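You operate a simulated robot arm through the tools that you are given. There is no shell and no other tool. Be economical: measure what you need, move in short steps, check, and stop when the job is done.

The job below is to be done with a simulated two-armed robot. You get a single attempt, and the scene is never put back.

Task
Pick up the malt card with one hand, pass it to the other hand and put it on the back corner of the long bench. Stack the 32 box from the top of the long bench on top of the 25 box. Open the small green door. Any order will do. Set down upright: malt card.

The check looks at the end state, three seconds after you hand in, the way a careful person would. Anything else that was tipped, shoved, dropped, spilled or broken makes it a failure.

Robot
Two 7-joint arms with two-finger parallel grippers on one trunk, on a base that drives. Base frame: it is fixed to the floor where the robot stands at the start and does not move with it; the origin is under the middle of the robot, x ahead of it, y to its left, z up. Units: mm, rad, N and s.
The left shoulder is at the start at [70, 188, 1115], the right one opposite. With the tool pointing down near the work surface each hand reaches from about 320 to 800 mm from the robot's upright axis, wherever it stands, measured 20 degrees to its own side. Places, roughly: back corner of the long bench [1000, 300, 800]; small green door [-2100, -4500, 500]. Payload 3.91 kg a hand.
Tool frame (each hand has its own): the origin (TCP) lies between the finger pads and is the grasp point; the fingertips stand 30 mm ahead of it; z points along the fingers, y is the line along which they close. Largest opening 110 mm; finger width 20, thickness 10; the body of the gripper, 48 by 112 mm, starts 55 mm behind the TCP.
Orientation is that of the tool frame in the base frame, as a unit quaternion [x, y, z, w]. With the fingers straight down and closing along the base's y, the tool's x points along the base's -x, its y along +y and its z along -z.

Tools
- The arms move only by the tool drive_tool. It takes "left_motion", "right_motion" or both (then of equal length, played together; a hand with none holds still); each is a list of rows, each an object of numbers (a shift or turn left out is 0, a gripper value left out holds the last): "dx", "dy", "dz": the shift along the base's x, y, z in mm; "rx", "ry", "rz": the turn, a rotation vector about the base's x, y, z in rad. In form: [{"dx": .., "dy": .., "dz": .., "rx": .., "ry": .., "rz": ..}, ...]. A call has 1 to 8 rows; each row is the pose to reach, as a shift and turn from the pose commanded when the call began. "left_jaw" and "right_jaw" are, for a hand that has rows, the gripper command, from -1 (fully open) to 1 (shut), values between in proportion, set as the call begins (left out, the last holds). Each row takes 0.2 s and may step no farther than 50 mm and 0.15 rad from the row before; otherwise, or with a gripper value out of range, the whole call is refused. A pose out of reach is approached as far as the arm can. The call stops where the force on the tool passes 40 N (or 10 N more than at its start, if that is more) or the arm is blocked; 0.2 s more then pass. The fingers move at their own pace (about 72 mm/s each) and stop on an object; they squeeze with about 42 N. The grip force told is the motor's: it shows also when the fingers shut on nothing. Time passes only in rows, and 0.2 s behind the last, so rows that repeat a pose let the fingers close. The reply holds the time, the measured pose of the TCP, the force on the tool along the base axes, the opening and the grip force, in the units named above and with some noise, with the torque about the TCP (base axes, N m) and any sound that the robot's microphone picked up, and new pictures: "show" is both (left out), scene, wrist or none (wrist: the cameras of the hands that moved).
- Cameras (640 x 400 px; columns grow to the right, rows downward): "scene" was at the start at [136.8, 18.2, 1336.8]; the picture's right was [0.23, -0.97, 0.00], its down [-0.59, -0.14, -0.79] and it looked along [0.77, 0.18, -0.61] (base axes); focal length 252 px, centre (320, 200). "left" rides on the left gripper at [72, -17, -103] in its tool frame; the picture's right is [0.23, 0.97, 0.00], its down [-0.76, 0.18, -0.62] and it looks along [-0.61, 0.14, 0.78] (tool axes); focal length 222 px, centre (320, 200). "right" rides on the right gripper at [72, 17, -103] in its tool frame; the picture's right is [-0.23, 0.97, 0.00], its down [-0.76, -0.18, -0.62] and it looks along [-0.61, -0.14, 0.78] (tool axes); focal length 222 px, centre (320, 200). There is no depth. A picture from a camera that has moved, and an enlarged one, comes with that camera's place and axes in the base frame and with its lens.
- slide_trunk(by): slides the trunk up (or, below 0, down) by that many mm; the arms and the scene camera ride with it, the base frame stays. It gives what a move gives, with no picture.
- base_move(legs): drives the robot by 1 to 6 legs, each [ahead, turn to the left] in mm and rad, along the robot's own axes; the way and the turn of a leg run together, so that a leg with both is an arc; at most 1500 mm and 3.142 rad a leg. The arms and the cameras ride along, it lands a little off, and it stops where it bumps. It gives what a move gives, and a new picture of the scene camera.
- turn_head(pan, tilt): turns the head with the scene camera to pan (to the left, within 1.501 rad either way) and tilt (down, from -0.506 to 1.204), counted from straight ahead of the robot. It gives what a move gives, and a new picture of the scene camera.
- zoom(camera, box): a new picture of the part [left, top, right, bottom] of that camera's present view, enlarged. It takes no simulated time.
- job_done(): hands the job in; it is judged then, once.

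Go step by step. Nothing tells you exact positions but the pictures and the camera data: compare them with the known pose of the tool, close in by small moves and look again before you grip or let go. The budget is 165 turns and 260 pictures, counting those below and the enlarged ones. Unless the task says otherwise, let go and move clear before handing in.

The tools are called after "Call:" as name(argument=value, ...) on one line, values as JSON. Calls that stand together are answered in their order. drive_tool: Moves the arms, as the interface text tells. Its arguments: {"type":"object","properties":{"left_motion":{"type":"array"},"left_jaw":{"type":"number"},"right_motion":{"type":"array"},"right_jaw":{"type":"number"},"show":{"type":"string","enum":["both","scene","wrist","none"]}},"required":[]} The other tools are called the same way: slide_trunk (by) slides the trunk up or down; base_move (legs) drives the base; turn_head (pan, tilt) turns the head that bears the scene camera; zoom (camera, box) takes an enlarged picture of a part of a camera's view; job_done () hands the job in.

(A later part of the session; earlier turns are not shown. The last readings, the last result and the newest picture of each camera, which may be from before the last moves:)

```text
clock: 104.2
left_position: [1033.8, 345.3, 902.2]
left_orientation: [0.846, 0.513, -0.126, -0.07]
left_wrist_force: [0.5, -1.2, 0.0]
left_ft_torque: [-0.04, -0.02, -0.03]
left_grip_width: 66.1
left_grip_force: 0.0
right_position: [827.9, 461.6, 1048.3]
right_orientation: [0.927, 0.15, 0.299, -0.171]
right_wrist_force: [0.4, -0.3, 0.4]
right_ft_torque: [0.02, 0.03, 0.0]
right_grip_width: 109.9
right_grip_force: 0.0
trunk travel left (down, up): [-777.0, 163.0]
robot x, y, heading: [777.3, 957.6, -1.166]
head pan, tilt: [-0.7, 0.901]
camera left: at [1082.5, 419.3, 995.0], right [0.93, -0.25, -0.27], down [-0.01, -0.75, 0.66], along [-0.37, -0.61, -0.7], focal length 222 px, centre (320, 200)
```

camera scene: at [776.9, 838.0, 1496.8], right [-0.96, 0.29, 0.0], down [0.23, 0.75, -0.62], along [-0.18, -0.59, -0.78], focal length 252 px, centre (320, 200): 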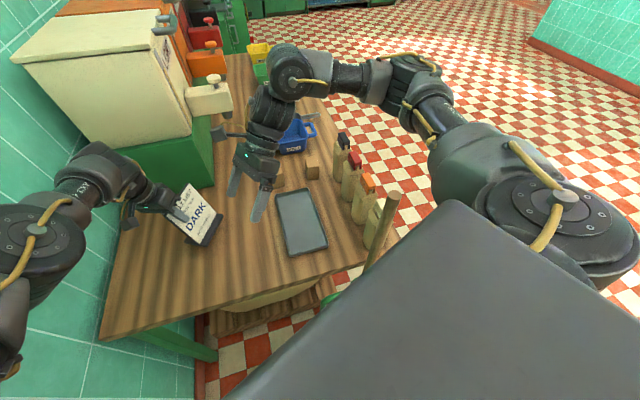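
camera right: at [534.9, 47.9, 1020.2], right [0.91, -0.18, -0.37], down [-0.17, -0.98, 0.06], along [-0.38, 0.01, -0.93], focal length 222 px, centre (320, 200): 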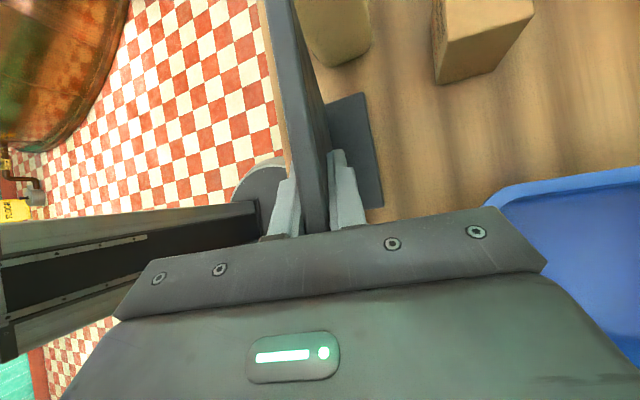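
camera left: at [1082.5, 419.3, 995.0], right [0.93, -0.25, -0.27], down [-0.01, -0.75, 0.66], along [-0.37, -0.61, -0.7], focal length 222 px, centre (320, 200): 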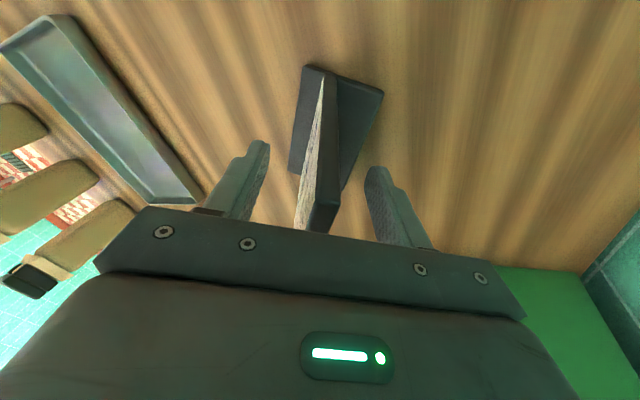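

The card stands free between the fingers. I'll rise straight up with the trunk.

Call:
slide_trunk(by=155)

Call:
turn_head(pan=0.0, tilt=0.8)

Call:
zoom(camera="scene", box=[200, 100, 480, 300])

```text
clock: 106.0
left_position: [1033.8, 346.0, 1057.0]
left_orientation: [0.846, 0.514, -0.126, -0.07]
left_wrist_force: [0.4, -0.5, 0.6]
left_ft_torque: [0.01, -0.01, -0.04]
left_grip_width: 65.5
left_grip_force: 0.1
right_position: [829.2, 461.8, 1202.6]
right_orientation: [0.927, 0.149, 0.3, -0.171]
right_wrist_force: [-0.1, 0.0, 0.2]
right_ft_torque: [0.01, 0.0, -0.02]
right_grip_width: 110.5
right_grip_force: 0.0
trunk travel left (down, up): [-932.0, 8.0]
robot x, y, heading: [777.6, 959.4, -1.168]
head pan, tilt: [-0.7, 0.901]
```

```text
clock: 107.1
left_position: [1033.1, 345.2, 1057.3]
left_orientation: [0.846, 0.513, -0.127, -0.07]
left_wrist_force: [-0.7, 0.5, 0.2]
left_ft_torque: [-0.02, 0.05, 0.02]
left_grip_width: 65.9
left_grip_force: 0.0
right_position: [827.9, 462.7, 1202.7]
right_orientation: [0.926, 0.15, 0.299, -0.172]
right_wrist_force: [0.8, 0.4, 0.0]
right_ft_torque: [0.01, -0.01, 0.0]
right_grip_width: 109.9
right_grip_force: 0.0
trunk travel left (down, up): [-932.0, 8.0]
robot x, y, heading: [777.8, 955.5, -1.17]
head pan, tilt: [0.0, 0.799]
camera scene: at [830.4, 836.0, 1631.8], right [-0.92, -0.39, 0.0], down [-0.28, 0.66, -0.7], along [0.27, -0.64, -0.72], focal length 252 px, centre (320, 200)
```

scene: 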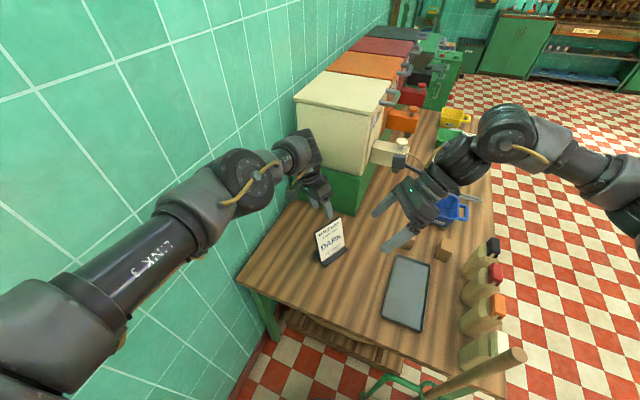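

```text
2.00 times, centred on (340, 200) of scene
camera zoom: at [830.4, 836.0, 1631.8], right [-0.92, -0.39, 0.0], down [-0.28, 0.66, -0.7], along [0.27, -0.64, -0.72], focal length 504 px, centre (280, 200)
```

zoom: 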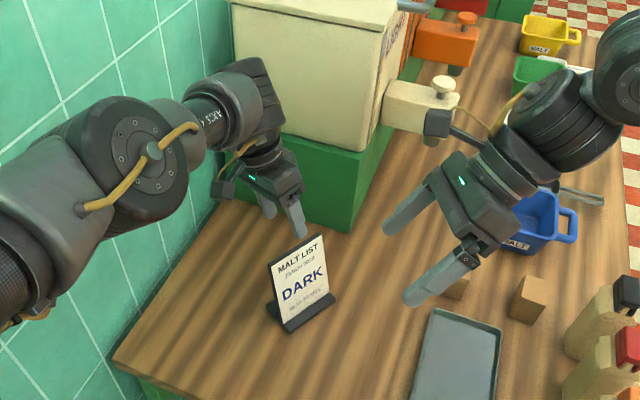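

The card stands upright at about (1003, 323). I'll retract the left hand, then back away and return to the front of the bench.

Call:
drive_tool(left_motion=[{"dx": -10, "dy": 30, "dz": 25}, {"dx": -20, "dy": 60, "dz": 50}, {"dx": -35, "dy": 100, "dz": 70}, {"dx": -50, "dy": 140, "dz": 90}, {"dx": -65, "dy": 180, "dz": 90}, {"dx": -80, "dy": 210, "dz": 90}], show="none")

Call:
base_move(legs=[[-650, 0]])

```text
clock: 108.5
left_position: [952.4, 555.2, 1149.2]
left_orientation: [0.845, 0.514, -0.128, -0.069]
left_wrist_force: [0.1, 0.5, -0.5]
left_ft_torque: [-0.02, 0.0, 0.0]
left_grip_width: 66.1
left_grip_force: 0.1
right_position: [828.0, 462.1, 1203.6]
right_orientation: [0.926, 0.151, 0.3, -0.172]
right_wrist_force: [0.3, 0.4, 0.4]
right_ft_torque: [0.0, -0.05, -0.02]
right_grip_width: 110.3
right_grip_force: 0.0
trunk travel left (down, up): [-932.0, 8.0]
robot x, y, heading: [780.1, 956.9, -1.168]
head pan, tilt: [0.0, 0.799]
```

```text
clock: 112.2
left_position: [696.0, 1157.4, 1147.9]
left_orientation: [0.846, 0.514, -0.127, -0.07]
left_wrist_force: [-0.3, -0.8, -0.4]
left_ft_torque: [-0.01, -0.01, -0.01]
left_grip_width: 65.9
left_grip_force: 0.0
right_position: [572.9, 1063.3, 1202.9]
right_orientation: [0.926, 0.152, 0.299, -0.173]
right_wrist_force: [0.3, 0.1, -0.5]
right_ft_torque: [0.0, -0.02, -0.03]
right_grip_width: 109.9
right_grip_force: 0.0
trunk travel left (down, up): [-932.0, 8.0]
robot x, y, heading: [520.1, 1559.1, -1.166]
head pan, tilt: [0.0, 0.799]
camera scene: at [574.1, 1437.2, 1631.6], right [-0.92, -0.39, 0.0], down [-0.28, 0.66, -0.7], along [0.27, -0.64, -0.72], focal length 252 px, centre (320, 200)
```

scene: 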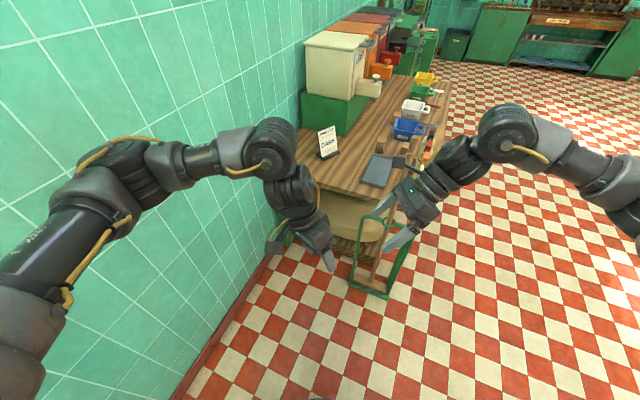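

Call:
base_move(legs=[[0, -0.928], [1450, 0], [0, 2.094]])

```text
clock: 126.8
left_position: [235.6, 297.5, 1148.9]
left_orientation: [0.418, 0.897, -0.144, 0.013]
left_wrist_force: [0.0, -0.2, -0.5]
left_ft_torque: [-0.01, -0.01, -0.01]
left_grip_width: 65.9
left_grip_force: 0.2
right_position: [275.9, 147.8, 1202.5]
right_orientation: [0.687, 0.64, 0.153, -0.309]
right_wrist_force: [-0.1, -0.2, 0.0]
right_ft_torque: [0.0, 0.01, -0.02]
right_grip_width: 110.1
right_grip_force: 0.0
trunk travel left (down, up): [-932.0, 8.0]
robot x, y, heading: [-205.8, 289.6, 0.015]
head pan, tilt: [0.0, 0.799]
camera scene: at [-70.5, 288.8, 1631.8], right [0.01, -1.0, 0.0], down [-0.72, -0.01, -0.7], along [0.7, 0.01, -0.72], focal length 252 px, centre (320, 200)
```

scene: 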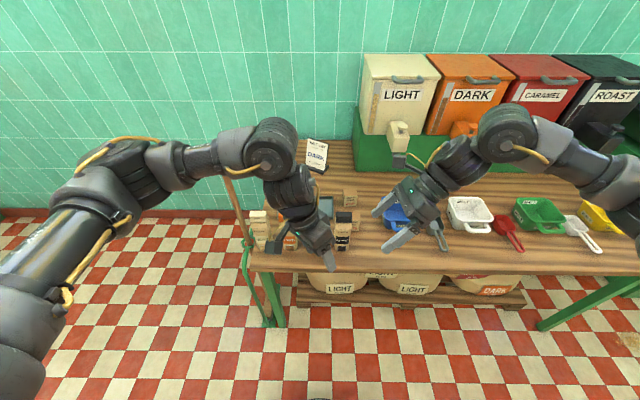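

I'm back at the front. While here I'll reset the left hand to straight down with its fingers closing along y.

Call:
drive_tool(left_motion=[{"rx": 0.13, "ry": -0.05, "dx": 20, "dy": 40}, {"rx": 0.275, "ry": -0.1, "dx": 40, "dy": 80}, {"rx": 0.275, "ry": -0.1, "dx": 60, "dy": 120}, {"rx": 0.275, "ry": -0.1, "dx": 78, "dy": 160}, {"rx": 0.275, "ry": -0.1, "dx": 78, "dy": 190}], left_jaw=-1, show="none")

Call:
drive_tool(left_motion=[{"rz": 0.13}, {"rz": 0.26}, {"rz": 0.39}, {"rz": 0.52}, {"rz": 0.65}, {"rz": 0.78}, {"rz": 0.875}, {"rz": 0.875}], show="none")

Call:
base_move(legs=[[0, -0.907], [424, 0], [0, 0.892]])

```text
refused: row 2 steps farther than a row can; nothing moved
```

```text
clock: 128.6
left_position: [296.9, 305.8, 1117.5]
left_orientation: [-0.001, 0.989, -0.125, 0.072]
left_wrist_force: [-0.6, 0.5, -0.8]
left_ft_torque: [-0.01, -0.03, 0.0]
left_grip_width: 65.8
left_grip_force: 0.0
left hand out of reach, approached as far as the arm can: row 5, 6, 7, 8
right_position: [275.0, 147.6, 1203.4]
right_orientation: [0.687, 0.64, 0.153, -0.309]
right_wrist_force: [-0.4, 0.4, 0.0]
right_ft_torque: [-0.01, 0.01, 0.01]
right_grip_width: 109.9
right_grip_force: 0.0
trunk travel left (down, up): [-932.0, 8.0]
robot x, y, heading: [-201.3, 290.3, 0.009]
head pan, tilt: [0.0, 0.799]
```

```text
clock: 135.8
left_position: [566.4, -35.2, 1118.4]
left_orientation: [0.011, 0.989, -0.127, 0.071]
left_wrist_force: [-0.3, 0.4, 0.0]
left_ft_torque: [0.0, -0.02, 0.03]
left_grip_width: 66.1
left_grip_force: 0.0
right_position: [541.7, -193.7, 1203.3]
right_orientation: [0.693, 0.633, 0.157, -0.309]
right_wrist_force: [0.4, -0.1, 0.0]
right_ft_torque: [0.02, 0.05, 0.03]
right_grip_width: 110.0
right_grip_force: 0.1
trunk travel left (down, up): [-932.0, 8.0]
robot x, y, heading: [62.7, -37.9, -0.004]
head pan, tilt: [0.0, 0.799]
camera scene: at [199.2, -44.9, 1631.8], right [-0.01, -1.0, 0.0], down [-0.72, 0.01, -0.7], along [0.7, -0.01, -0.72], focal length 252 px, centre (320, 200)
```

scene: 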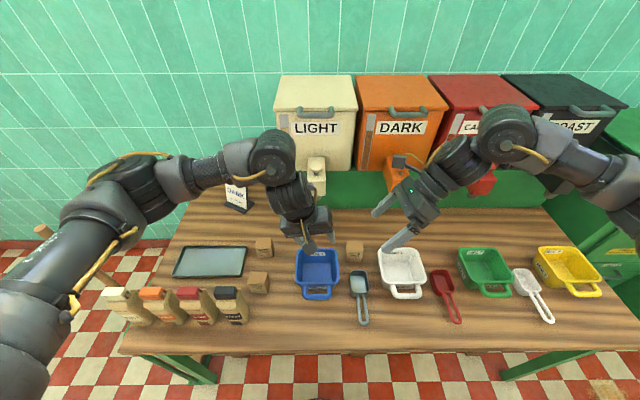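

I'm at (63, −38). I'll level the left hand and move it over the boxes, then lower the trunk.

Call:
drive_tool(left_motion=[{"rx": 0.12, "ry": 0.06, "dx": 15, "dy": 35}, {"rx": 0.24, "ry": 0.13, "dx": 30, "dy": 75}, {"rx": 0.255, "ry": 0.139, "dx": 45, "dy": 120}, {"rx": 0.255, "ry": 0.139, "dx": 65, "dy": 160}, {"rx": 0.255, "ry": 0.139, "dx": 90, "dy": 190}, {"rx": 0.255, "ry": 0.139, "dx": 90, "dy": 190}], left_jaw=-1, show="none")

Call:
slide_trunk(by=-200)

Call:
zoom(camera="left", box=[0, 0, 640, 400])

Call:
zoom(camera="scene", box=[140, 140, 420, 340])

```text
clock: 137.2
left_position: [656.4, 153.6, 1121.1]
left_orientation: [0.011, 1.0, 0.0, 0.001]
left_wrist_force: [0.2, -0.4, 0.9]
left_ft_torque: [0.0, 0.01, 0.0]
left_grip_width: 110.0
left_grip_force: 0.0
right_position: [541.9, -193.2, 1202.5]
right_orientation: [0.693, 0.633, 0.156, -0.308]
right_wrist_force: [-0.3, -0.2, -0.1]
right_ft_torque: [-0.01, -0.03, -0.02]
right_grip_width: 110.0
right_grip_force: 0.1
trunk travel left (down, up): [-932.0, 8.0]
robot x, y, heading: [67.3, -38.7, -0.006]
head pan, tilt: [0.0, 0.799]
```

```text
clock: 139.3
left_position: [656.4, 151.3, 920.9]
left_orientation: [0.01, 1.0, 0.0, 0.001]
left_wrist_force: [-0.4, 0.3, -0.6]
left_ft_torque: [0.03, 0.04, 0.01]
left_grip_width: 109.8
left_grip_force: 0.0
right_position: [541.8, -192.6, 1002.9]
right_orientation: [0.693, 0.633, 0.156, -0.307]
right_wrist_force: [0.7, -0.7, -1.0]
right_ft_torque: [-0.01, 0.03, 0.04]
right_grip_width: 109.9
right_grip_force: 0.1
trunk travel left (down, up): [-732.0, 208.0]
robot x, y, heading: [67.2, -41.2, -0.012]
head pan, tilt: [0.0, 0.799]
```

```text
1.00 times, centred on (320, 200) of left
camera zoom: at [585.3, 137.4, 1023.6], right [-0.21, 0.98, 0.0], down [0.76, 0.16, 0.62], along [0.61, 0.13, -0.78], focal length 222 px, centre (320, 200)
```

zoom: 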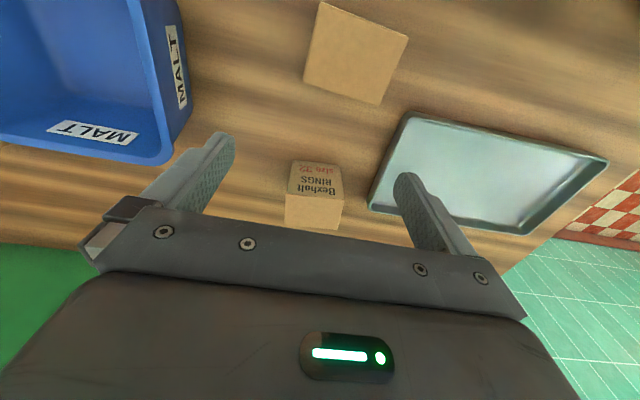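

```text
2.00 times, centred on (280, 240) of scene
camera zoom: at [199.1, -43.9, 1431.8], right [-0.01, -1.0, 0.0], down [-0.72, 0.01, -0.7], along [0.7, -0.01, -0.72], focal length 504 px, centre (400, 120)
```

zoom: 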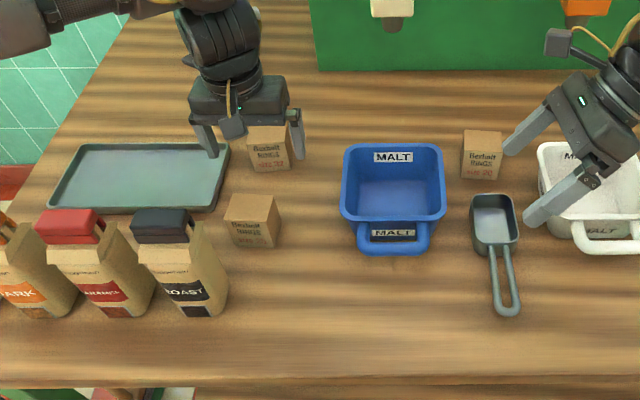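

Both boxes measure about 58×45×70 mm. Box 32 is centred near (743, 164) with yaw about +0.13, and box 25 near (600, 164) with yaw about −0.06. I'll align above box 32.

Call:
drive_tool(left_motion=[{"dx": 30, "dy": 4, "rz": 0.07}, {"dx": 60, "dy": 8, "rz": 0.15}, {"dx": 87, "dy": 13, "rz": 0.15, "dz": -10}, {"dx": 87, "dy": 13, "rz": 0.15, "dz": -15}], left_jaw=-0.55, show="both")

Call:
zoom(camera="left", box=[160, 60, 480, 260])

```text
clock: 140.3
left_position: [742.3, 166.8, 906.0]
left_orientation: [-0.064, 0.998, 0.0, 0.001]
left_wrist_force: [-0.1, 0.4, 0.1]
left_ft_torque: [0.0, -0.02, -0.02]
left_grip_width: 85.3
left_grip_force: 0.2
right_position: [541.3, -191.9, 1002.5]
right_orientation: [0.693, 0.633, 0.156, -0.308]
right_wrist_force: [-0.3, 0.0, -0.6]
right_ft_torque: [-0.02, -0.02, 0.0]
right_grip_width: 109.9
right_grip_force: 0.0
trunk travel left (down, up): [-732.0, 208.0]
robot x, y, heading: [68.1, -41.3, -0.01]
head pan, tilt: [0.0, 0.799]
camera scene: at [199.1, -43.3, 1431.8], right [-0.01, -1.0, 0.0], down [-0.72, 0.01, -0.7], along [0.7, -0.01, -0.72], focal length 252 px, centre (320, 200)
camera left: at [674.1, 140.2, 1010.0], right [-0.35, 0.94, 0.0], down [0.73, 0.27, 0.62], along [0.58, 0.22, -0.78], focal length 222 px, centre (320, 200)
```

scene: 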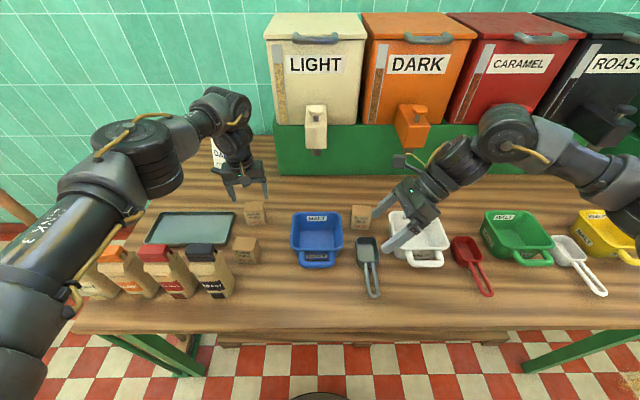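
left: 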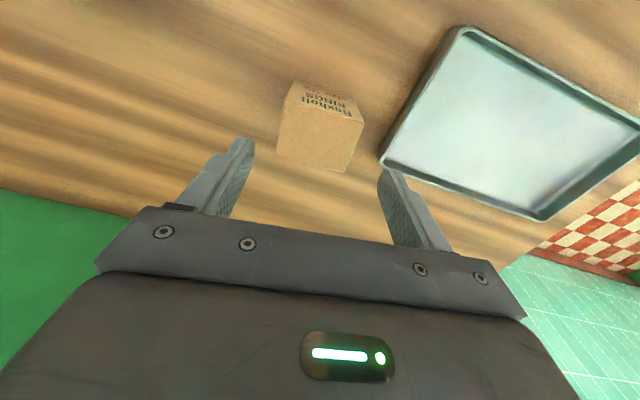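

```text
2.00 times, centred on (320, 160) of left
camera zoom: at [674.1, 140.2, 1010.0], right [-0.35, 0.94, 0.0], down [0.73, 0.27, 0.62], along [0.58, 0.22, -0.78], focal length 444 px, centre (320, 280)
```

zoom: 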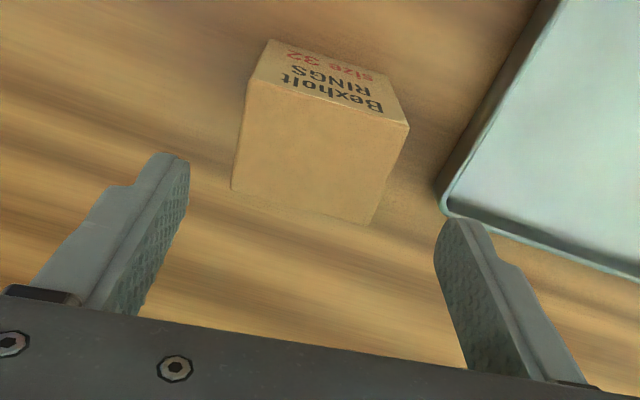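

Refined centre is (739, 163) with yaw 0.10. I'll descend and grip.

Call:
drive_tool(left_motion=[{"dx": -3, "dy": -4, "rz": -0.025}, {"dx": -3, "dy": -4, "rz": -0.025, "dz": -30}, {"dx": -3, "dy": -4, "rz": -0.025, "dz": -60}, {"dx": -3, "dy": -4, "rz": -0.025, "dz": -81}, {"dx": -3, "dy": -4, "rz": -0.025, "dz": -81}], show="wrist")

```text
clock: 141.5
left_position: [740.2, 162.2, 826.8]
left_orientation: [-0.052, 0.999, 0.0, 0.001]
left_wrist_force: [0.6, 0.3, 0.0]
left_ft_torque: [0.0, -0.01, 0.03]
left_grip_width: 85.3
left_grip_force: 0.0
right_position: [542.1, -191.2, 1003.1]
right_orientation: [0.693, 0.633, 0.157, -0.307]
right_wrist_force: [0.0, 0.2, 0.4]
right_ft_torque: [0.01, -0.01, 0.01]
right_grip_width: 109.9
right_grip_force: 0.0
trunk travel left (down, up): [-732.0, 208.0]
robot x, y, heading: [62.7, -40.2, -0.008]
head pan, tilt: [0.0, 0.799]
camera left: at [670.8, 137.1, 928.0], right [-0.33, 0.94, 0.0], down [0.74, 0.26, 0.62], along [0.59, 0.2, -0.78], focal length 222 px, centre (320, 200)
```

left: 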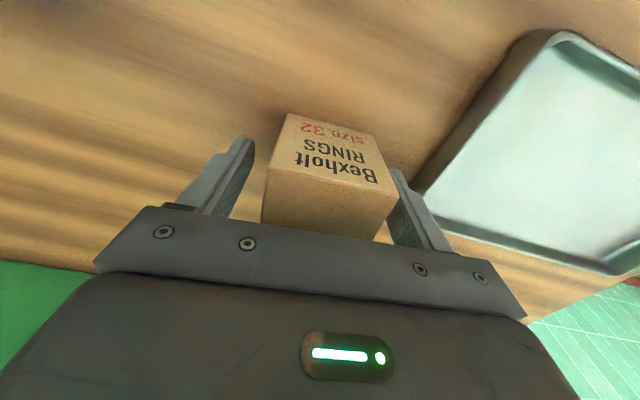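

The box is slightly nearer the left-side finger, so I'll shift 5 mm and close.

Call:
drive_tool(left_motion=[{"dy": 5}, {"dy": 5}], show="none")

Call:
drive_tool(left_motion=[{}, {}, {}, {}], left_jaw=1, show="none")

Call:
drive_tool(left_motion=[{"dz": 30}, {"dz": 60}, {"dz": 90}, {"dz": 100}, {"dz": 100}], show="both")

```text
clock: 142.1
left_position: [739.6, 166.8, 825.2]
left_orientation: [-0.052, 0.999, 0.0, 0.0]
left_wrist_force: [0.4, 0.2, -0.1]
left_ft_torque: [-0.02, -0.04, -0.01]
left_grip_width: 85.3
left_grip_force: 0.1
right_position: [541.6, -192.9, 1002.8]
right_orientation: [0.692, 0.634, 0.155, -0.308]
right_wrist_force: [0.3, 0.1, 0.9]
right_ft_torque: [0.01, -0.02, -0.01]
right_grip_width: 110.4
right_grip_force: 0.0
trunk travel left (down, up): [-732.0, 208.0]
robot x, y, heading: [63.9, -40.2, -0.011]
head pan, tilt: [0.0, 0.799]
```

```text
clock: 143.1
left_position: [740.7, 167.0, 824.2]
left_orientation: [-0.054, 0.999, 0.0, 0.0]
left_wrist_force: [-0.6, -0.3, 0.5]
left_ft_torque: [-0.03, -0.02, 0.0]
left_grip_width: 59.6
left_grip_force: 42.2
right_position: [542.3, -193.1, 1002.0]
right_orientation: [0.693, 0.633, 0.156, -0.309]
right_wrist_force: [-0.5, -0.1, -0.4]
right_ft_torque: [0.0, -0.03, -0.01]
right_grip_width: 110.1
right_grip_force: 0.2
trunk travel left (down, up): [-732.0, 208.0]
robot x, y, heading: [63.9, -40.0, -0.013]
head pan, tilt: [0.0, 0.799]
```

```text
clock: 144.3
left_position: [739.6, 167.2, 924.2]
left_orientation: [-0.052, 0.999, 0.0, 0.0]
left_wrist_force: [0.2, 0.5, -1.4]
left_ft_torque: [0.0, -0.02, 0.04]
left_grip_width: 59.6
left_grip_force: 42.1
right_position: [542.9, -193.4, 1003.1]
right_orientation: [0.694, 0.632, 0.157, -0.308]
right_wrist_force: [0.6, -0.3, -0.6]
right_ft_torque: [0.0, 0.0, -0.01]
right_grip_width: 110.2
right_grip_force: 0.1
trunk travel left (down, up): [-732.0, 208.0]
robot x, y, heading: [66.4, -42.7, -0.011]
head pan, tilt: [0.0, 0.799]
camera scene: at [199.6, -44.2, 1431.7], right [-0.01, -1.0, 0.0], down [-0.72, 0.01, -0.7], along [0.7, -0.01, -0.72], focal length 252 px, centre (320, 200)
camera left: at [670.6, 142.1, 1027.3], right [-0.33, 0.94, 0.0], down [0.74, 0.26, 0.62], along [0.59, 0.21, -0.78], focal length 222 px, centre (320, 200)
```

scene: 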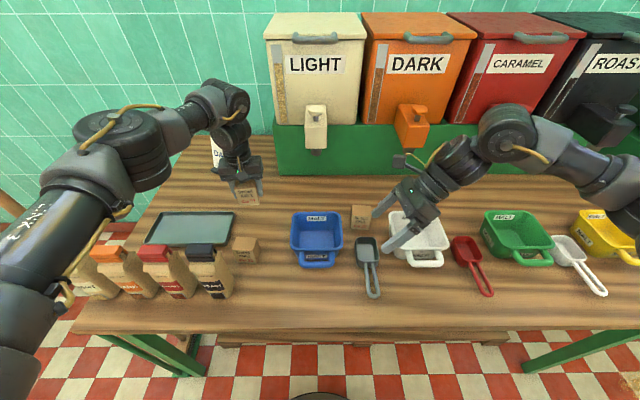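
left: 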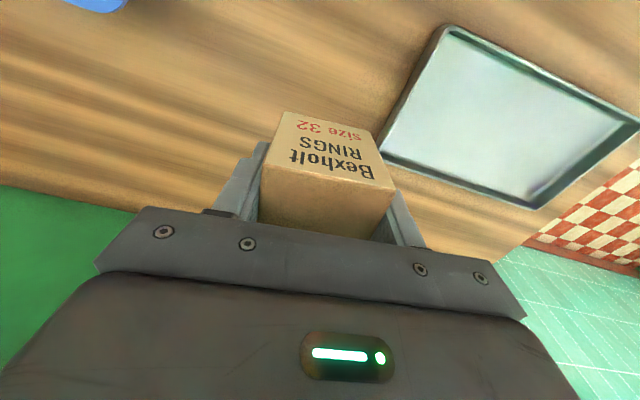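

Box 32 is lifted. I'll carry it over box 25 at a safe height.

Call:
drive_tool(left_motion=[{"dz": 20}, {"dx": -35, "dy": -1, "dz": 20, "rz": -0.05}, {"dx": -70, "dy": -2, "dz": 20, "rz": -0.1}, {"dx": -105, "dy": -3, "dz": 20, "rz": -0.15}, {"dx": -139, "dy": -3, "dz": 20, "rz": -0.165}, {"dx": -139, "dy": -3, "dz": 20, "rz": -0.165}], show="both")

Call:
zoom(camera="left", box=[200, 60, 440, 260])

Call:
zoom(camera="scene", box=[190, 180, 310, 290])

```text
clock: 145.7
left_position: [601.7, 164.0, 944.7]
left_orientation: [0.03, 1.0, 0.0, 0.001]
left_wrist_force: [-0.5, -0.6, -0.3]
left_ft_torque: [-0.01, 0.03, 0.03]
left_grip_width: 59.9
left_grip_force: 42.0
right_position: [542.2, -193.1, 1002.6]
right_orientation: [0.693, 0.633, 0.156, -0.308]
right_wrist_force: [0.6, 0.2, -0.5]
right_ft_torque: [0.02, 0.01, 0.01]
right_grip_width: 109.9
right_grip_force: 0.1
trunk travel left (down, up): [-732.0, 208.0]
robot x, y, heading: [66.8, -42.2, -0.01]
head pan, tilt: [0.0, 0.799]
camera scene: at [200.1, -44.4, 1431.7], right [-0.01, -1.0, 0.0], down [-0.72, 0.01, -0.7], along [0.7, -0.01, -0.72], focal length 252 px, centre (320, 200)
camera left: at [530.4, 151.1, 1047.9], right [-0.17, 0.99, 0.0], down [0.77, 0.13, 0.62], along [0.61, 0.11, -0.78], focal length 222 px, centre (320, 200)
```

scene: 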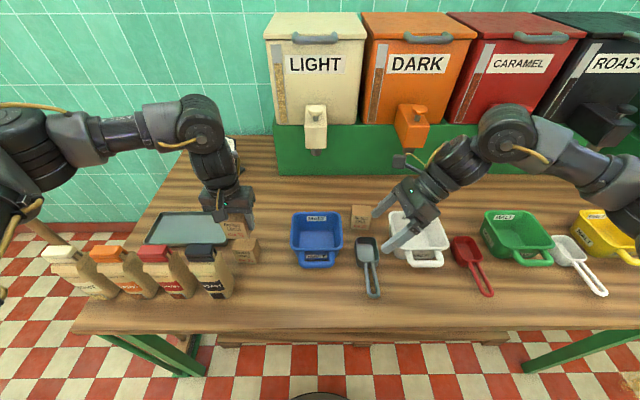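
left: 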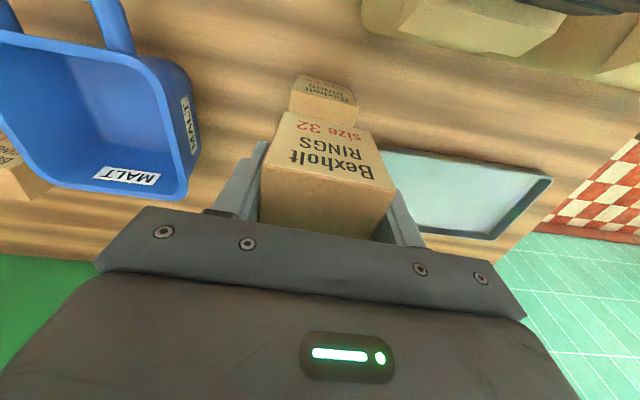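

```text
2.00 times, centred on (320, 160) of left
camera zoom: at [530.4, 151.1, 1047.9], right [-0.17, 0.99, 0.0], down [0.77, 0.13, 0.62], along [0.61, 0.11, -0.78], focal length 444 px, centre (320, 280)
```

zoom: 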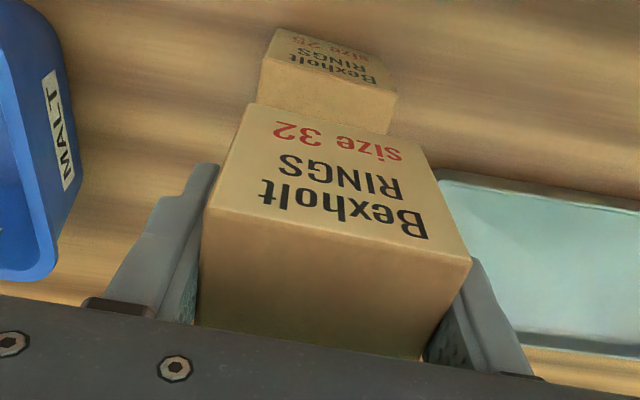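

```text
3.64 times, centred on (250, 235) of scene
camera zoom: at [200.1, -44.4, 1431.7], right [-0.01, -1.0, 0.0], down [-0.72, 0.01, -0.7], along [0.7, -0.01, -0.72], focal length 916 px, centre (574, 73)
```

zoom: 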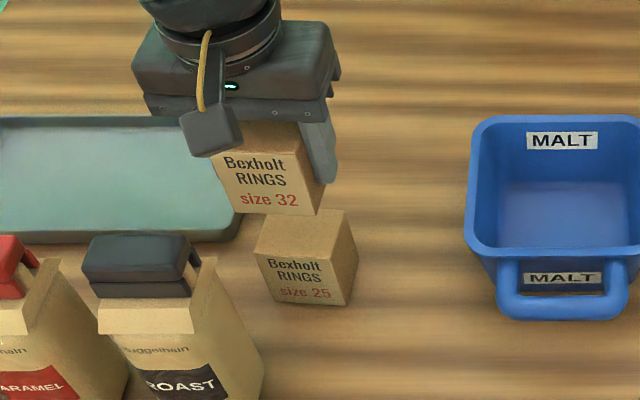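

Box 32 needs about −2 mm in x and −2.5 mm in y to line up. I'll lower to just above contact.

Call:
drive_tool(left_motion=[{"dx": -2, "dy": -2.5}, {"dx": -2, "dy": -2.5, "dz": -20}, {"dx": -2, "dy": -2.5, "dz": -40}, {"dx": -2, "dy": -2.5, "dz": -44}, {"dx": -2, "dy": -2.5, "dz": -44}], show="scene")

Call:
zoom(camera="scene", box=[190, 180, 310, 290])

Call:
zoom(camera="left", box=[200, 60, 440, 260])

```text
clock: 146.9
left_position: [599.3, 161.9, 900.8]
left_orientation: [0.029, 1.0, 0.0, 0.0]
left_wrist_force: [-0.2, 0.3, -0.5]
left_ft_torque: [-0.03, 0.03, -0.02]
left_grip_width: 59.6
left_grip_force: 42.0
right_position: [542.3, -191.9, 1002.4]
right_orientation: [0.693, 0.633, 0.156, -0.308]
right_wrist_force: [0.8, 0.2, -0.2]
right_ft_torque: [0.01, 0.03, -0.02]
right_grip_width: 110.0
right_grip_force: 0.0
trunk travel left (down, up): [-732.0, 208.0]
robot x, y, heading: [64.3, -42.2, -0.01]
head pan, tilt: [0.0, 0.799]
camera scene: at [199.6, -43.8, 1431.7], right [-0.01, -1.0, 0.0], down [-0.72, 0.01, -0.7], along [0.7, -0.01, -0.72], focal length 252 px, centre (320, 200)
```

scene: 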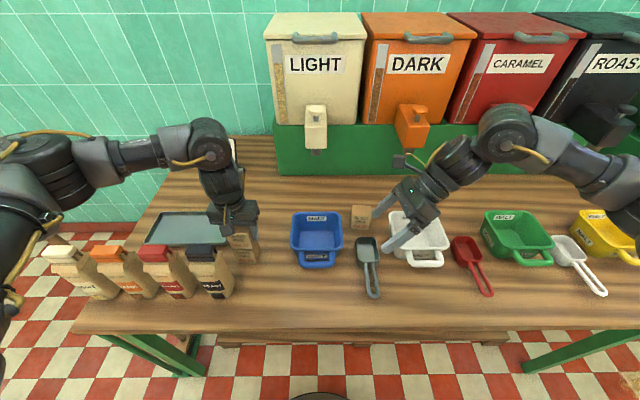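

```text
3.64 times, centred on (250, 235) of scene
camera zoom: at [199.6, -43.8, 1431.7], right [-0.01, -1.0, 0.0], down [-0.72, 0.01, -0.7], along [0.7, -0.01, -0.72], focal length 916 px, centre (574, 73)
```

zoom: 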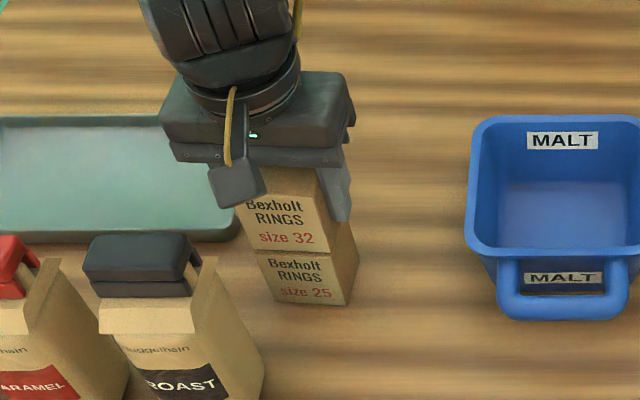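

```text
2.00 times, centred on (320, 160) of left
camera zoom: at [528.6, 149.0, 1004.0], right [-0.17, 0.99, 0.0], down [0.77, 0.13, 0.62], along [0.61, 0.11, -0.78], focal length 444 px, centre (320, 280)
```

zoom: 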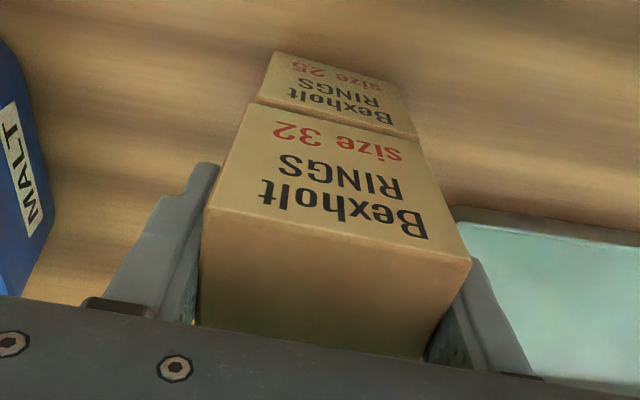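

The alignment is excellent. I'll creep down to contact.

Call:
drive_tool(left_motion=[{"dz": -1.5}, {"dz": -3}, {"dz": -4}], show="none")

Call:
drive_tool(left_motion=[{"dz": -1}, {"dz": -1.5}], show="none")

```text
clock: 147.7
left_position: [599.0, 161.6, 897.5]
left_orientation: [0.03, 1.0, 0.0, 0.001]
left_wrist_force: [0.4, -0.7, -0.4]
left_ft_torque: [0.01, 0.01, -0.01]
left_grip_width: 59.5
left_grip_force: 42.0
right_position: [541.8, -193.3, 1002.4]
right_orientation: [0.693, 0.633, 0.156, -0.308]
right_wrist_force: [-0.5, 0.4, -1.1]
right_ft_torque: [0.02, 0.0, 0.01]
right_grip_width: 110.1
right_grip_force: 0.1
trunk travel left (down, up): [-732.0, 208.0]
robot x, y, heading: [70.6, -36.6, -0.01]
head pan, tilt: [0.0, 0.799]
```

```text
clock: 148.3
left_position: [600.6, 162.7, 895.0]
left_orientation: [0.03, 1.0, 0.0, 0.0]
left_wrist_force: [-0.4, 0.0, 1.1]
left_ft_torque: [-0.03, 0.0, 0.01]
left_grip_width: 59.4
left_grip_force: 42.2
right_position: [543.0, -192.9, 1003.1]
right_orientation: [0.694, 0.632, 0.157, -0.307]
right_wrist_force: [-0.8, -0.6, 0.6]
right_ft_torque: [-0.01, -0.05, -0.04]
right_grip_width: 109.8
right_grip_force: 0.0
trunk travel left (down, up): [-732.0, 208.0]
robot x, y, heading: [65.6, -40.2, -0.01]
head pan, tilt: [0.0, 0.799]
```

Call:
drive_tool(left_motion=[{"dz": -0.7}, {"dz": -1.2}], show="none")

```text
clock: 148.9
left_position: [599.2, 162.0, 894.5]
left_orientation: [0.031, 1.0, 0.001, 0.002]
left_wrist_force: [1.1, 2.2, 12.4]
left_ft_torque: [0.19, -0.05, 0.0]
left_grip_width: 59.5
left_grip_force: 42.2
right_position: [541.7, -192.7, 1003.0]
right_orientation: [0.694, 0.632, 0.158, -0.307]
right_wrist_force: [0.8, -0.3, 0.6]
right_ft_torque: [-0.03, -0.02, 0.02]
right_grip_width: 110.1
right_grip_force: 0.0
trunk travel left (down, up): [-732.0, 208.0]
robot x, y, heading: [66.1, -41.2, -0.01]
head pan, tilt: [0.0, 0.799]
```

There's 12 N of contact. I'll release and rise straight up.

Call:
drive_tool(left_motion=[{}, {}, {}], left_jaw=-0.6, show="none")

Call:
drive_tool(left_motion=[{"dz": 25}, {"dz": 55}, {"dz": 90}, {"dz": 130}, {"dz": 160}], show="both")

Call:
zoom(camera="scene", box=[130, 130, 330, 310])

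```text
clock: 149.7
left_position: [598.6, 160.8, 892.4]
left_orientation: [0.029, 1.0, 0.0, 0.0]
left_wrist_force: [0.9, -0.4, -0.5]
left_ft_torque: [0.04, -0.03, 0.01]
left_grip_width: 87.9
left_grip_force: 0.0
right_position: [541.3, -192.3, 1003.5]
right_orientation: [0.694, 0.632, 0.156, -0.308]
right_wrist_force: [0.0, 0.5, -0.1]
right_ft_torque: [0.0, 0.02, -0.02]
right_grip_width: 110.0
right_grip_force: 0.1
trunk travel left (down, up): [-732.0, 208.0]
robot x, y, heading: [65.1, -39.2, -0.011]
head pan, tilt: [0.0, 0.799]
```

```text
clock: 150.9
left_position: [597.6, 160.8, 1056.1]
left_orientation: [0.029, 1.0, -0.001, -0.001]
left_wrist_force: [-0.3, -0.4, 0.3]
left_ft_torque: [0.0, 0.0, 0.01]
left_grip_width: 87.9
left_grip_force: 0.0
right_position: [541.9, -192.5, 1003.3]
right_orientation: [0.693, 0.633, 0.156, -0.308]
right_wrist_force: [-0.6, -0.7, -0.6]
right_ft_torque: [0.0, -0.03, -0.03]
right_grip_width: 110.1
right_grip_force: 0.0
trunk travel left (down, up): [-732.0, 208.0]
robot x, y, heading: [62.1, -40.6, -0.006]
head pan, tilt: [0.0, 0.799]
camera scene: at [198.4, -44.4, 1431.8], right [-0.01, -1.0, 0.0], down [-0.72, 0.01, -0.7], along [0.7, -0.01, -0.72], focal length 252 px, centre (320, 200)
camera left: at [525.3, 147.0, 1159.2], right [-0.17, 0.99, 0.0], down [0.77, 0.13, 0.62], along [0.61, 0.11, -0.78], focal length 222 px, centre (320, 200)
```

scene: 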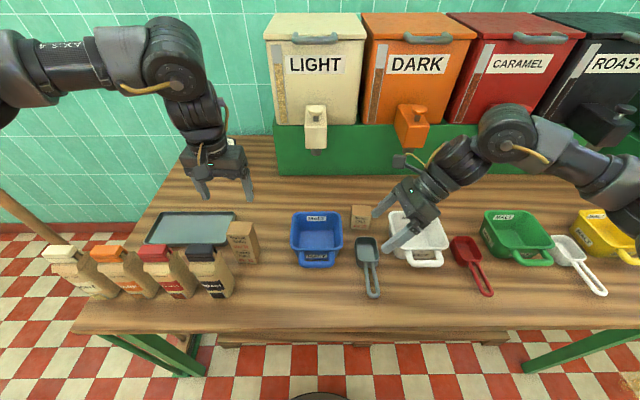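
left: 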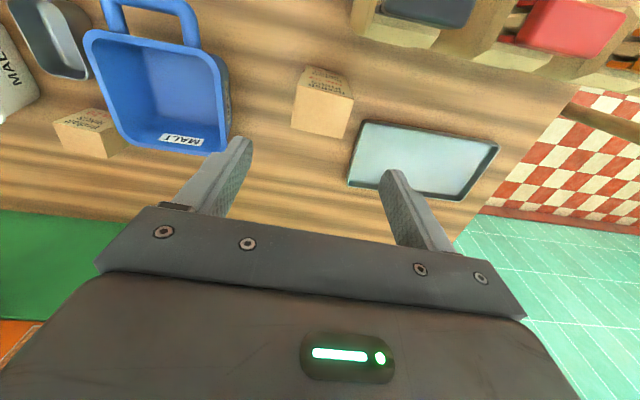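

```text
2.22 times, centred on (230, 220) of scene
camera zoom: at [198.4, -44.4, 1431.8], right [-0.01, -1.0, 0.0], down [-0.72, 0.01, -0.7], along [0.7, -0.01, -0.72], focal length 560 px, centre (520, 156)
```

zoom: 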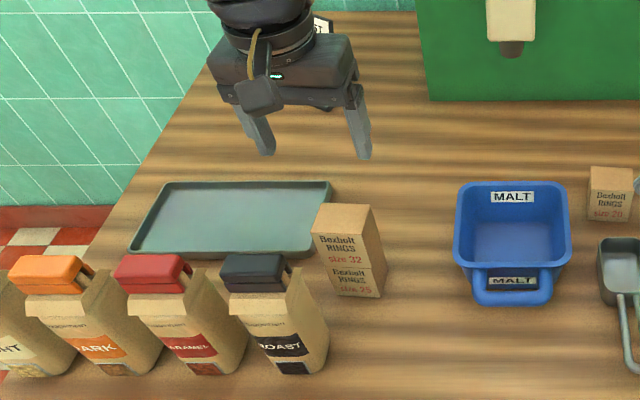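

The stack stands neatly. Next is the green door near (−2100, −4500); I'll back off and drive towards it, stopping to look.

Call:
base_move(legs=[[-350, 0], [0, -2.09], [1400, 0], [1400, 0]])

Call:
turn_head(pan=0.3, tilt=0.4)

```text
clock: 171.4
left_position: [-1848.4, -2995.2, 1054.3]
left_orientation: [0.885, 0.466, 0.0, 0.0]
left_wrist_force: [0.0, -0.6, -0.3]
left_ft_torque: [-0.01, 0.0, 0.01]
left_grip_width: 87.8
left_grip_force: 0.0
right_position: [-2122.1, -2764.2, 1003.3]
right_orientation: [0.892, -0.291, 0.345, -0.016]
right_wrist_force: [0.3, 0.5, 0.1]
right_ft_torque: [0.01, -0.03, 0.0]
right_grip_width: 110.2
right_grip_force: 0.1
trunk travel left (down, up): [-732.0, 208.0]
robot x, y, heading: [-1747.5, -2429.1, -2.125]
head pan, tilt: [0.0, 0.799]
camera scene: at [-1813.0, -2548.1, 1431.8], right [-0.85, 0.52, 0.0], down [0.37, 0.61, -0.7], along [-0.36, -0.59, -0.72], focal length 252 px, centre (320, 200)
```

scene: 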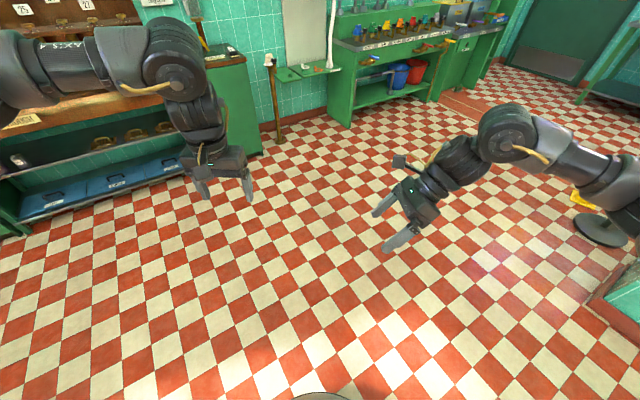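

```text
clock: 172.3
left_position: [-1849.5, -2994.3, 1055.6]
left_orientation: [0.885, 0.467, -0.001, 0.001]
left_wrist_force: [0.2, -0.6, 1.0]
left_ft_torque: [0.01, 0.0, 0.02]
left_grip_width: 87.8
left_grip_force: 0.0
right_position: [-2123.6, -2763.4, 1003.1]
right_orientation: [0.892, -0.292, 0.344, -0.016]
right_wrist_force: [0.1, 0.6, 0.2]
right_ft_torque: [-0.02, 0.02, 0.03]
right_grip_width: 110.0
right_grip_force: 0.1
trunk travel left (down, up): [-732.0, 208.0]
robot x, y, heading: [-1750.7, -2435.5, -2.121]
head pan, tilt: [0.3, 0.4]
camera scene: at [-1793.9, -2569.0, 1466.8], right [-0.97, 0.25, 0.0], down [0.1, 0.38, -0.92], along [-0.23, -0.89, -0.39], focal length 252 px, centre (320, 200)
```

scene: 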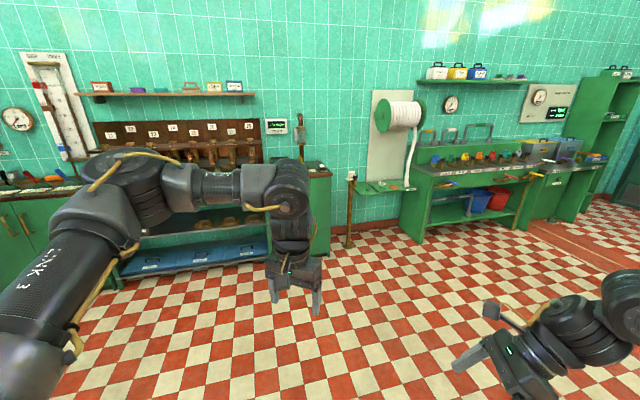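

The cabinet with the small door is straight past the left hand. I'll approach and face it.

Call:
base_move(legs=[[0, 0.236], [850, 0], [0, 0.316]])

Call:
turn_head(pan=0.0, tilt=0.6)

```text
clock: 178.6
left_position: [-1817.9, -3774.8, 1055.6]
left_orientation: [0.73, 0.683, -0.001, 0.002]
left_wrist_force: [-0.3, 0.3, 0.3]
left_ft_torque: [0.05, -0.03, -0.02]
left_grip_width: 87.9
left_grip_force: 0.0
right_position: [-2170.1, -3716.4, 1003.1]
right_orientation: [0.937, -0.045, 0.329, -0.107]
right_wrist_force: [-0.5, 0.6, 0.2]
right_ft_torque: [0.03, 0.04, -0.01]
right_grip_width: 109.8
right_grip_force: 0.1
trunk travel left (down, up): [-732.0, 208.0]
robot x, y, heading: [-2014.5, -3238.0, -1.584]
head pan, tilt: [0.3, 0.4]
camera scene: at [-1988.3, -3382.3, 1466.9], right [-0.96, -0.28, 0.0], down [-0.11, 0.37, -0.92], along [0.26, -0.88, -0.39], focal length 252 px, centre (320, 200)
```

scene: 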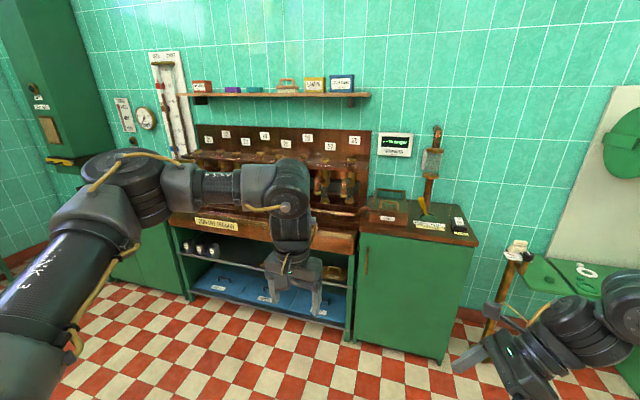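

```text
clock: 179.4
left_position: [-1817.3, -3774.4, 1056.2]
left_orientation: [0.73, 0.684, 0.0, 0.0]
left_wrist_force: [-0.1, -0.6, 0.4]
left_ft_torque: [-0.01, 0.04, -0.03]
left_grip_width: 87.8
left_grip_force: 0.1
right_position: [-2168.7, -3716.4, 1003.6]
right_orientation: [0.937, -0.045, 0.329, -0.106]
right_wrist_force: [0.4, 0.7, -0.7]
right_ft_torque: [0.04, 0.0, -0.02]
right_grip_width: 109.8
right_grip_force: 0.1
trunk travel left (down, up): [-732.0, 208.0]
robot x, y, heading: [-2012.5, -3242.0, -1.592]
head pan, tilt: [0.0, 0.6]
camera scene: at [-2014.4, -3382.1, 1448.7], right [-1.0, 0.02, 0.0], down [0.01, 0.56, -0.83], along [-0.01, -0.83, -0.56], focal length 252 px, centre (320, 200)
```

scene: 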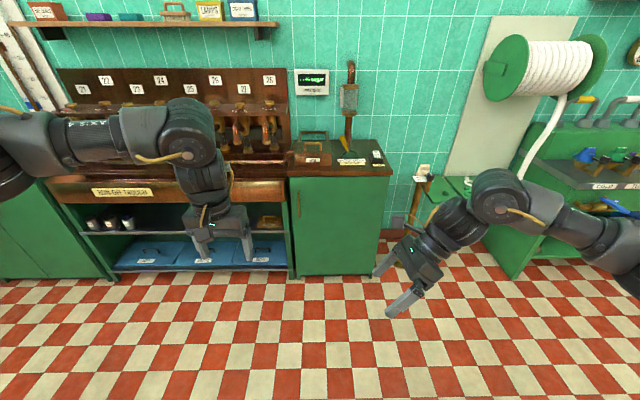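

Call:
zoom(camera="scene", box=[270, 120, 430, 290])

```text
2.35 times, centred on (350, 205) of scene
camera zoom: at [-2014.4, -3382.1, 1448.7], right [-1.0, 0.02, 0.0], down [0.01, 0.56, -0.83], along [-0.01, -0.83, -0.56], focal length 592 px, centre (249, 188)
```

zoom: 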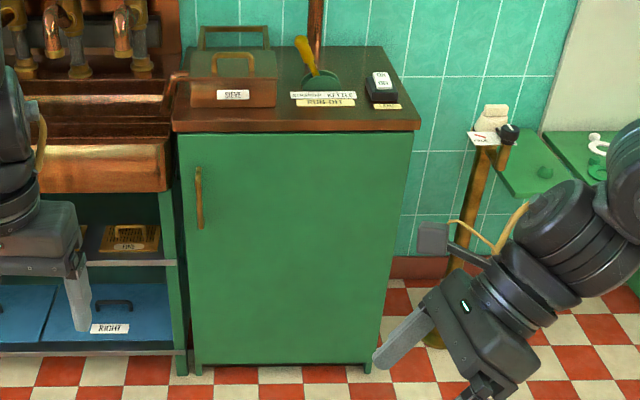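

The door is the green cabinet front, hinged on its right, with a vertical bar handle near (−1910, −4515, 655). I'll use the right hand, so I'll unwind its tilt and yaw here first.

Call:
drive_tool(right_motion=[{"rx": -0.12, "dz": -20}, {"rx": -0.245, "dz": -40}], show="none")

Call:
drive_tool(right_motion=[{"ry": 0.14}, {"ry": 0.28}, {"ry": 0.42}, {"ry": 0.56}, {"ry": 0.7}], show="none")

Call:
drive_tool(right_motion=[{"rz": 0.14}, {"rz": 0.28}, {"rz": 0.42}, {"rz": 0.56}, {"rz": 0.7}, {"rz": 0.84}, {"rz": 0.98}, {"rz": 1.12}], show="none")

Call:
drive_tool(right_motion=[{"rz": 0.14}, {"rz": 0.28}, {"rz": 0.42}], show="none")

```text
clock: 180.0
left_position: [-1818.0, -3774.1, 1056.4]
left_orientation: [0.729, 0.684, -0.001, 0.0]
left_wrist_force: [-0.6, -0.3, 0.6]
left_ft_torque: [-0.01, 0.0, -0.01]
left_grip_width: 88.0
left_grip_force: 0.1
right_position: [-2169.8, -3715.2, 963.1]
right_orientation: [0.943, -0.004, 0.332, 0.009]
right_wrist_force: [-0.1, 0.4, 0.1]
right_ft_torque: [-0.02, 0.03, 0.03]
right_grip_width: 109.9
right_grip_force: 0.1
trunk travel left (down, up): [-732.0, 208.0]
robot x, y, heading: [-2015.9, -3237.9, -1.585]
head pan, tilt: [0.0, 0.6]
```

```text
clock: 181.2
left_position: [-1815.3, -3775.0, 1055.2]
left_orientation: [0.73, 0.683, -0.001, 0.0]
left_wrist_force: [0.1, -1.7, 0.1]
left_ft_torque: [0.02, 0.02, 0.02]
left_grip_width: 88.3
left_grip_force: 0.0
right_position: [-2169.3, -3716.1, 962.2]
right_orientation: [1.0, -0.002, -0.014, 0.01]
right_wrist_force: [0.6, 0.4, 0.5]
right_ft_torque: [0.03, 0.02, 0.0]
right_grip_width: 110.0
right_grip_force: 0.0
trunk travel left (down, up): [-732.0, 208.0]
robot x, y, heading: [-2015.1, -3243.1, -1.588]
head pan, tilt: [0.0, 0.6]
```

```text
clock: 183.0
left_position: [-1816.6, -3773.8, 1055.6]
left_orientation: [0.73, 0.683, 0.0, 0.0]
left_wrist_force: [0.1, -0.5, -0.2]
left_ft_torque: [0.02, 0.01, -0.02]
left_grip_width: 88.1
left_grip_force: 0.1
right_position: [-2168.2, -3715.8, 962.0]
right_orientation: [0.848, 0.53, -0.005, 0.014]
right_wrist_force: [0.4, -0.4, -0.4]
right_ft_torque: [0.01, -0.01, -0.05]
right_grip_width: 110.1
right_grip_force: 0.1
trunk travel left (down, up): [-732.0, 208.0]
robot x, y, heading: [-2014.0, -3239.8, -1.585]
head pan, tilt: [0.0, 0.6]
```

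```text
clock: 183.8
left_position: [-1813.9, -3773.1, 1056.1]
left_orientation: [0.73, 0.684, -0.002, 0.0]
left_wrist_force: [0.1, 0.5, 0.3]
left_ft_torque: [-0.02, 0.05, 0.04]
left_grip_width: 88.0
left_grip_force: 0.0
right_position: [-2151.7, -3709.6, 957.9]
right_orientation: [0.73, 0.684, 0.001, 0.016]
right_wrist_force: [0.7, -0.2, -0.3]
right_ft_torque: [-0.03, 0.07, 0.03]
right_grip_width: 109.8
right_grip_force: 0.1
right hand out of reach, approached as far as the arm can: row 3
trunk travel left (down, up): [-732.0, 208.0]
robot x, y, heading: [-2014.2, -3240.1, -1.588]
head pan, tilt: [0.0, 0.6]
```

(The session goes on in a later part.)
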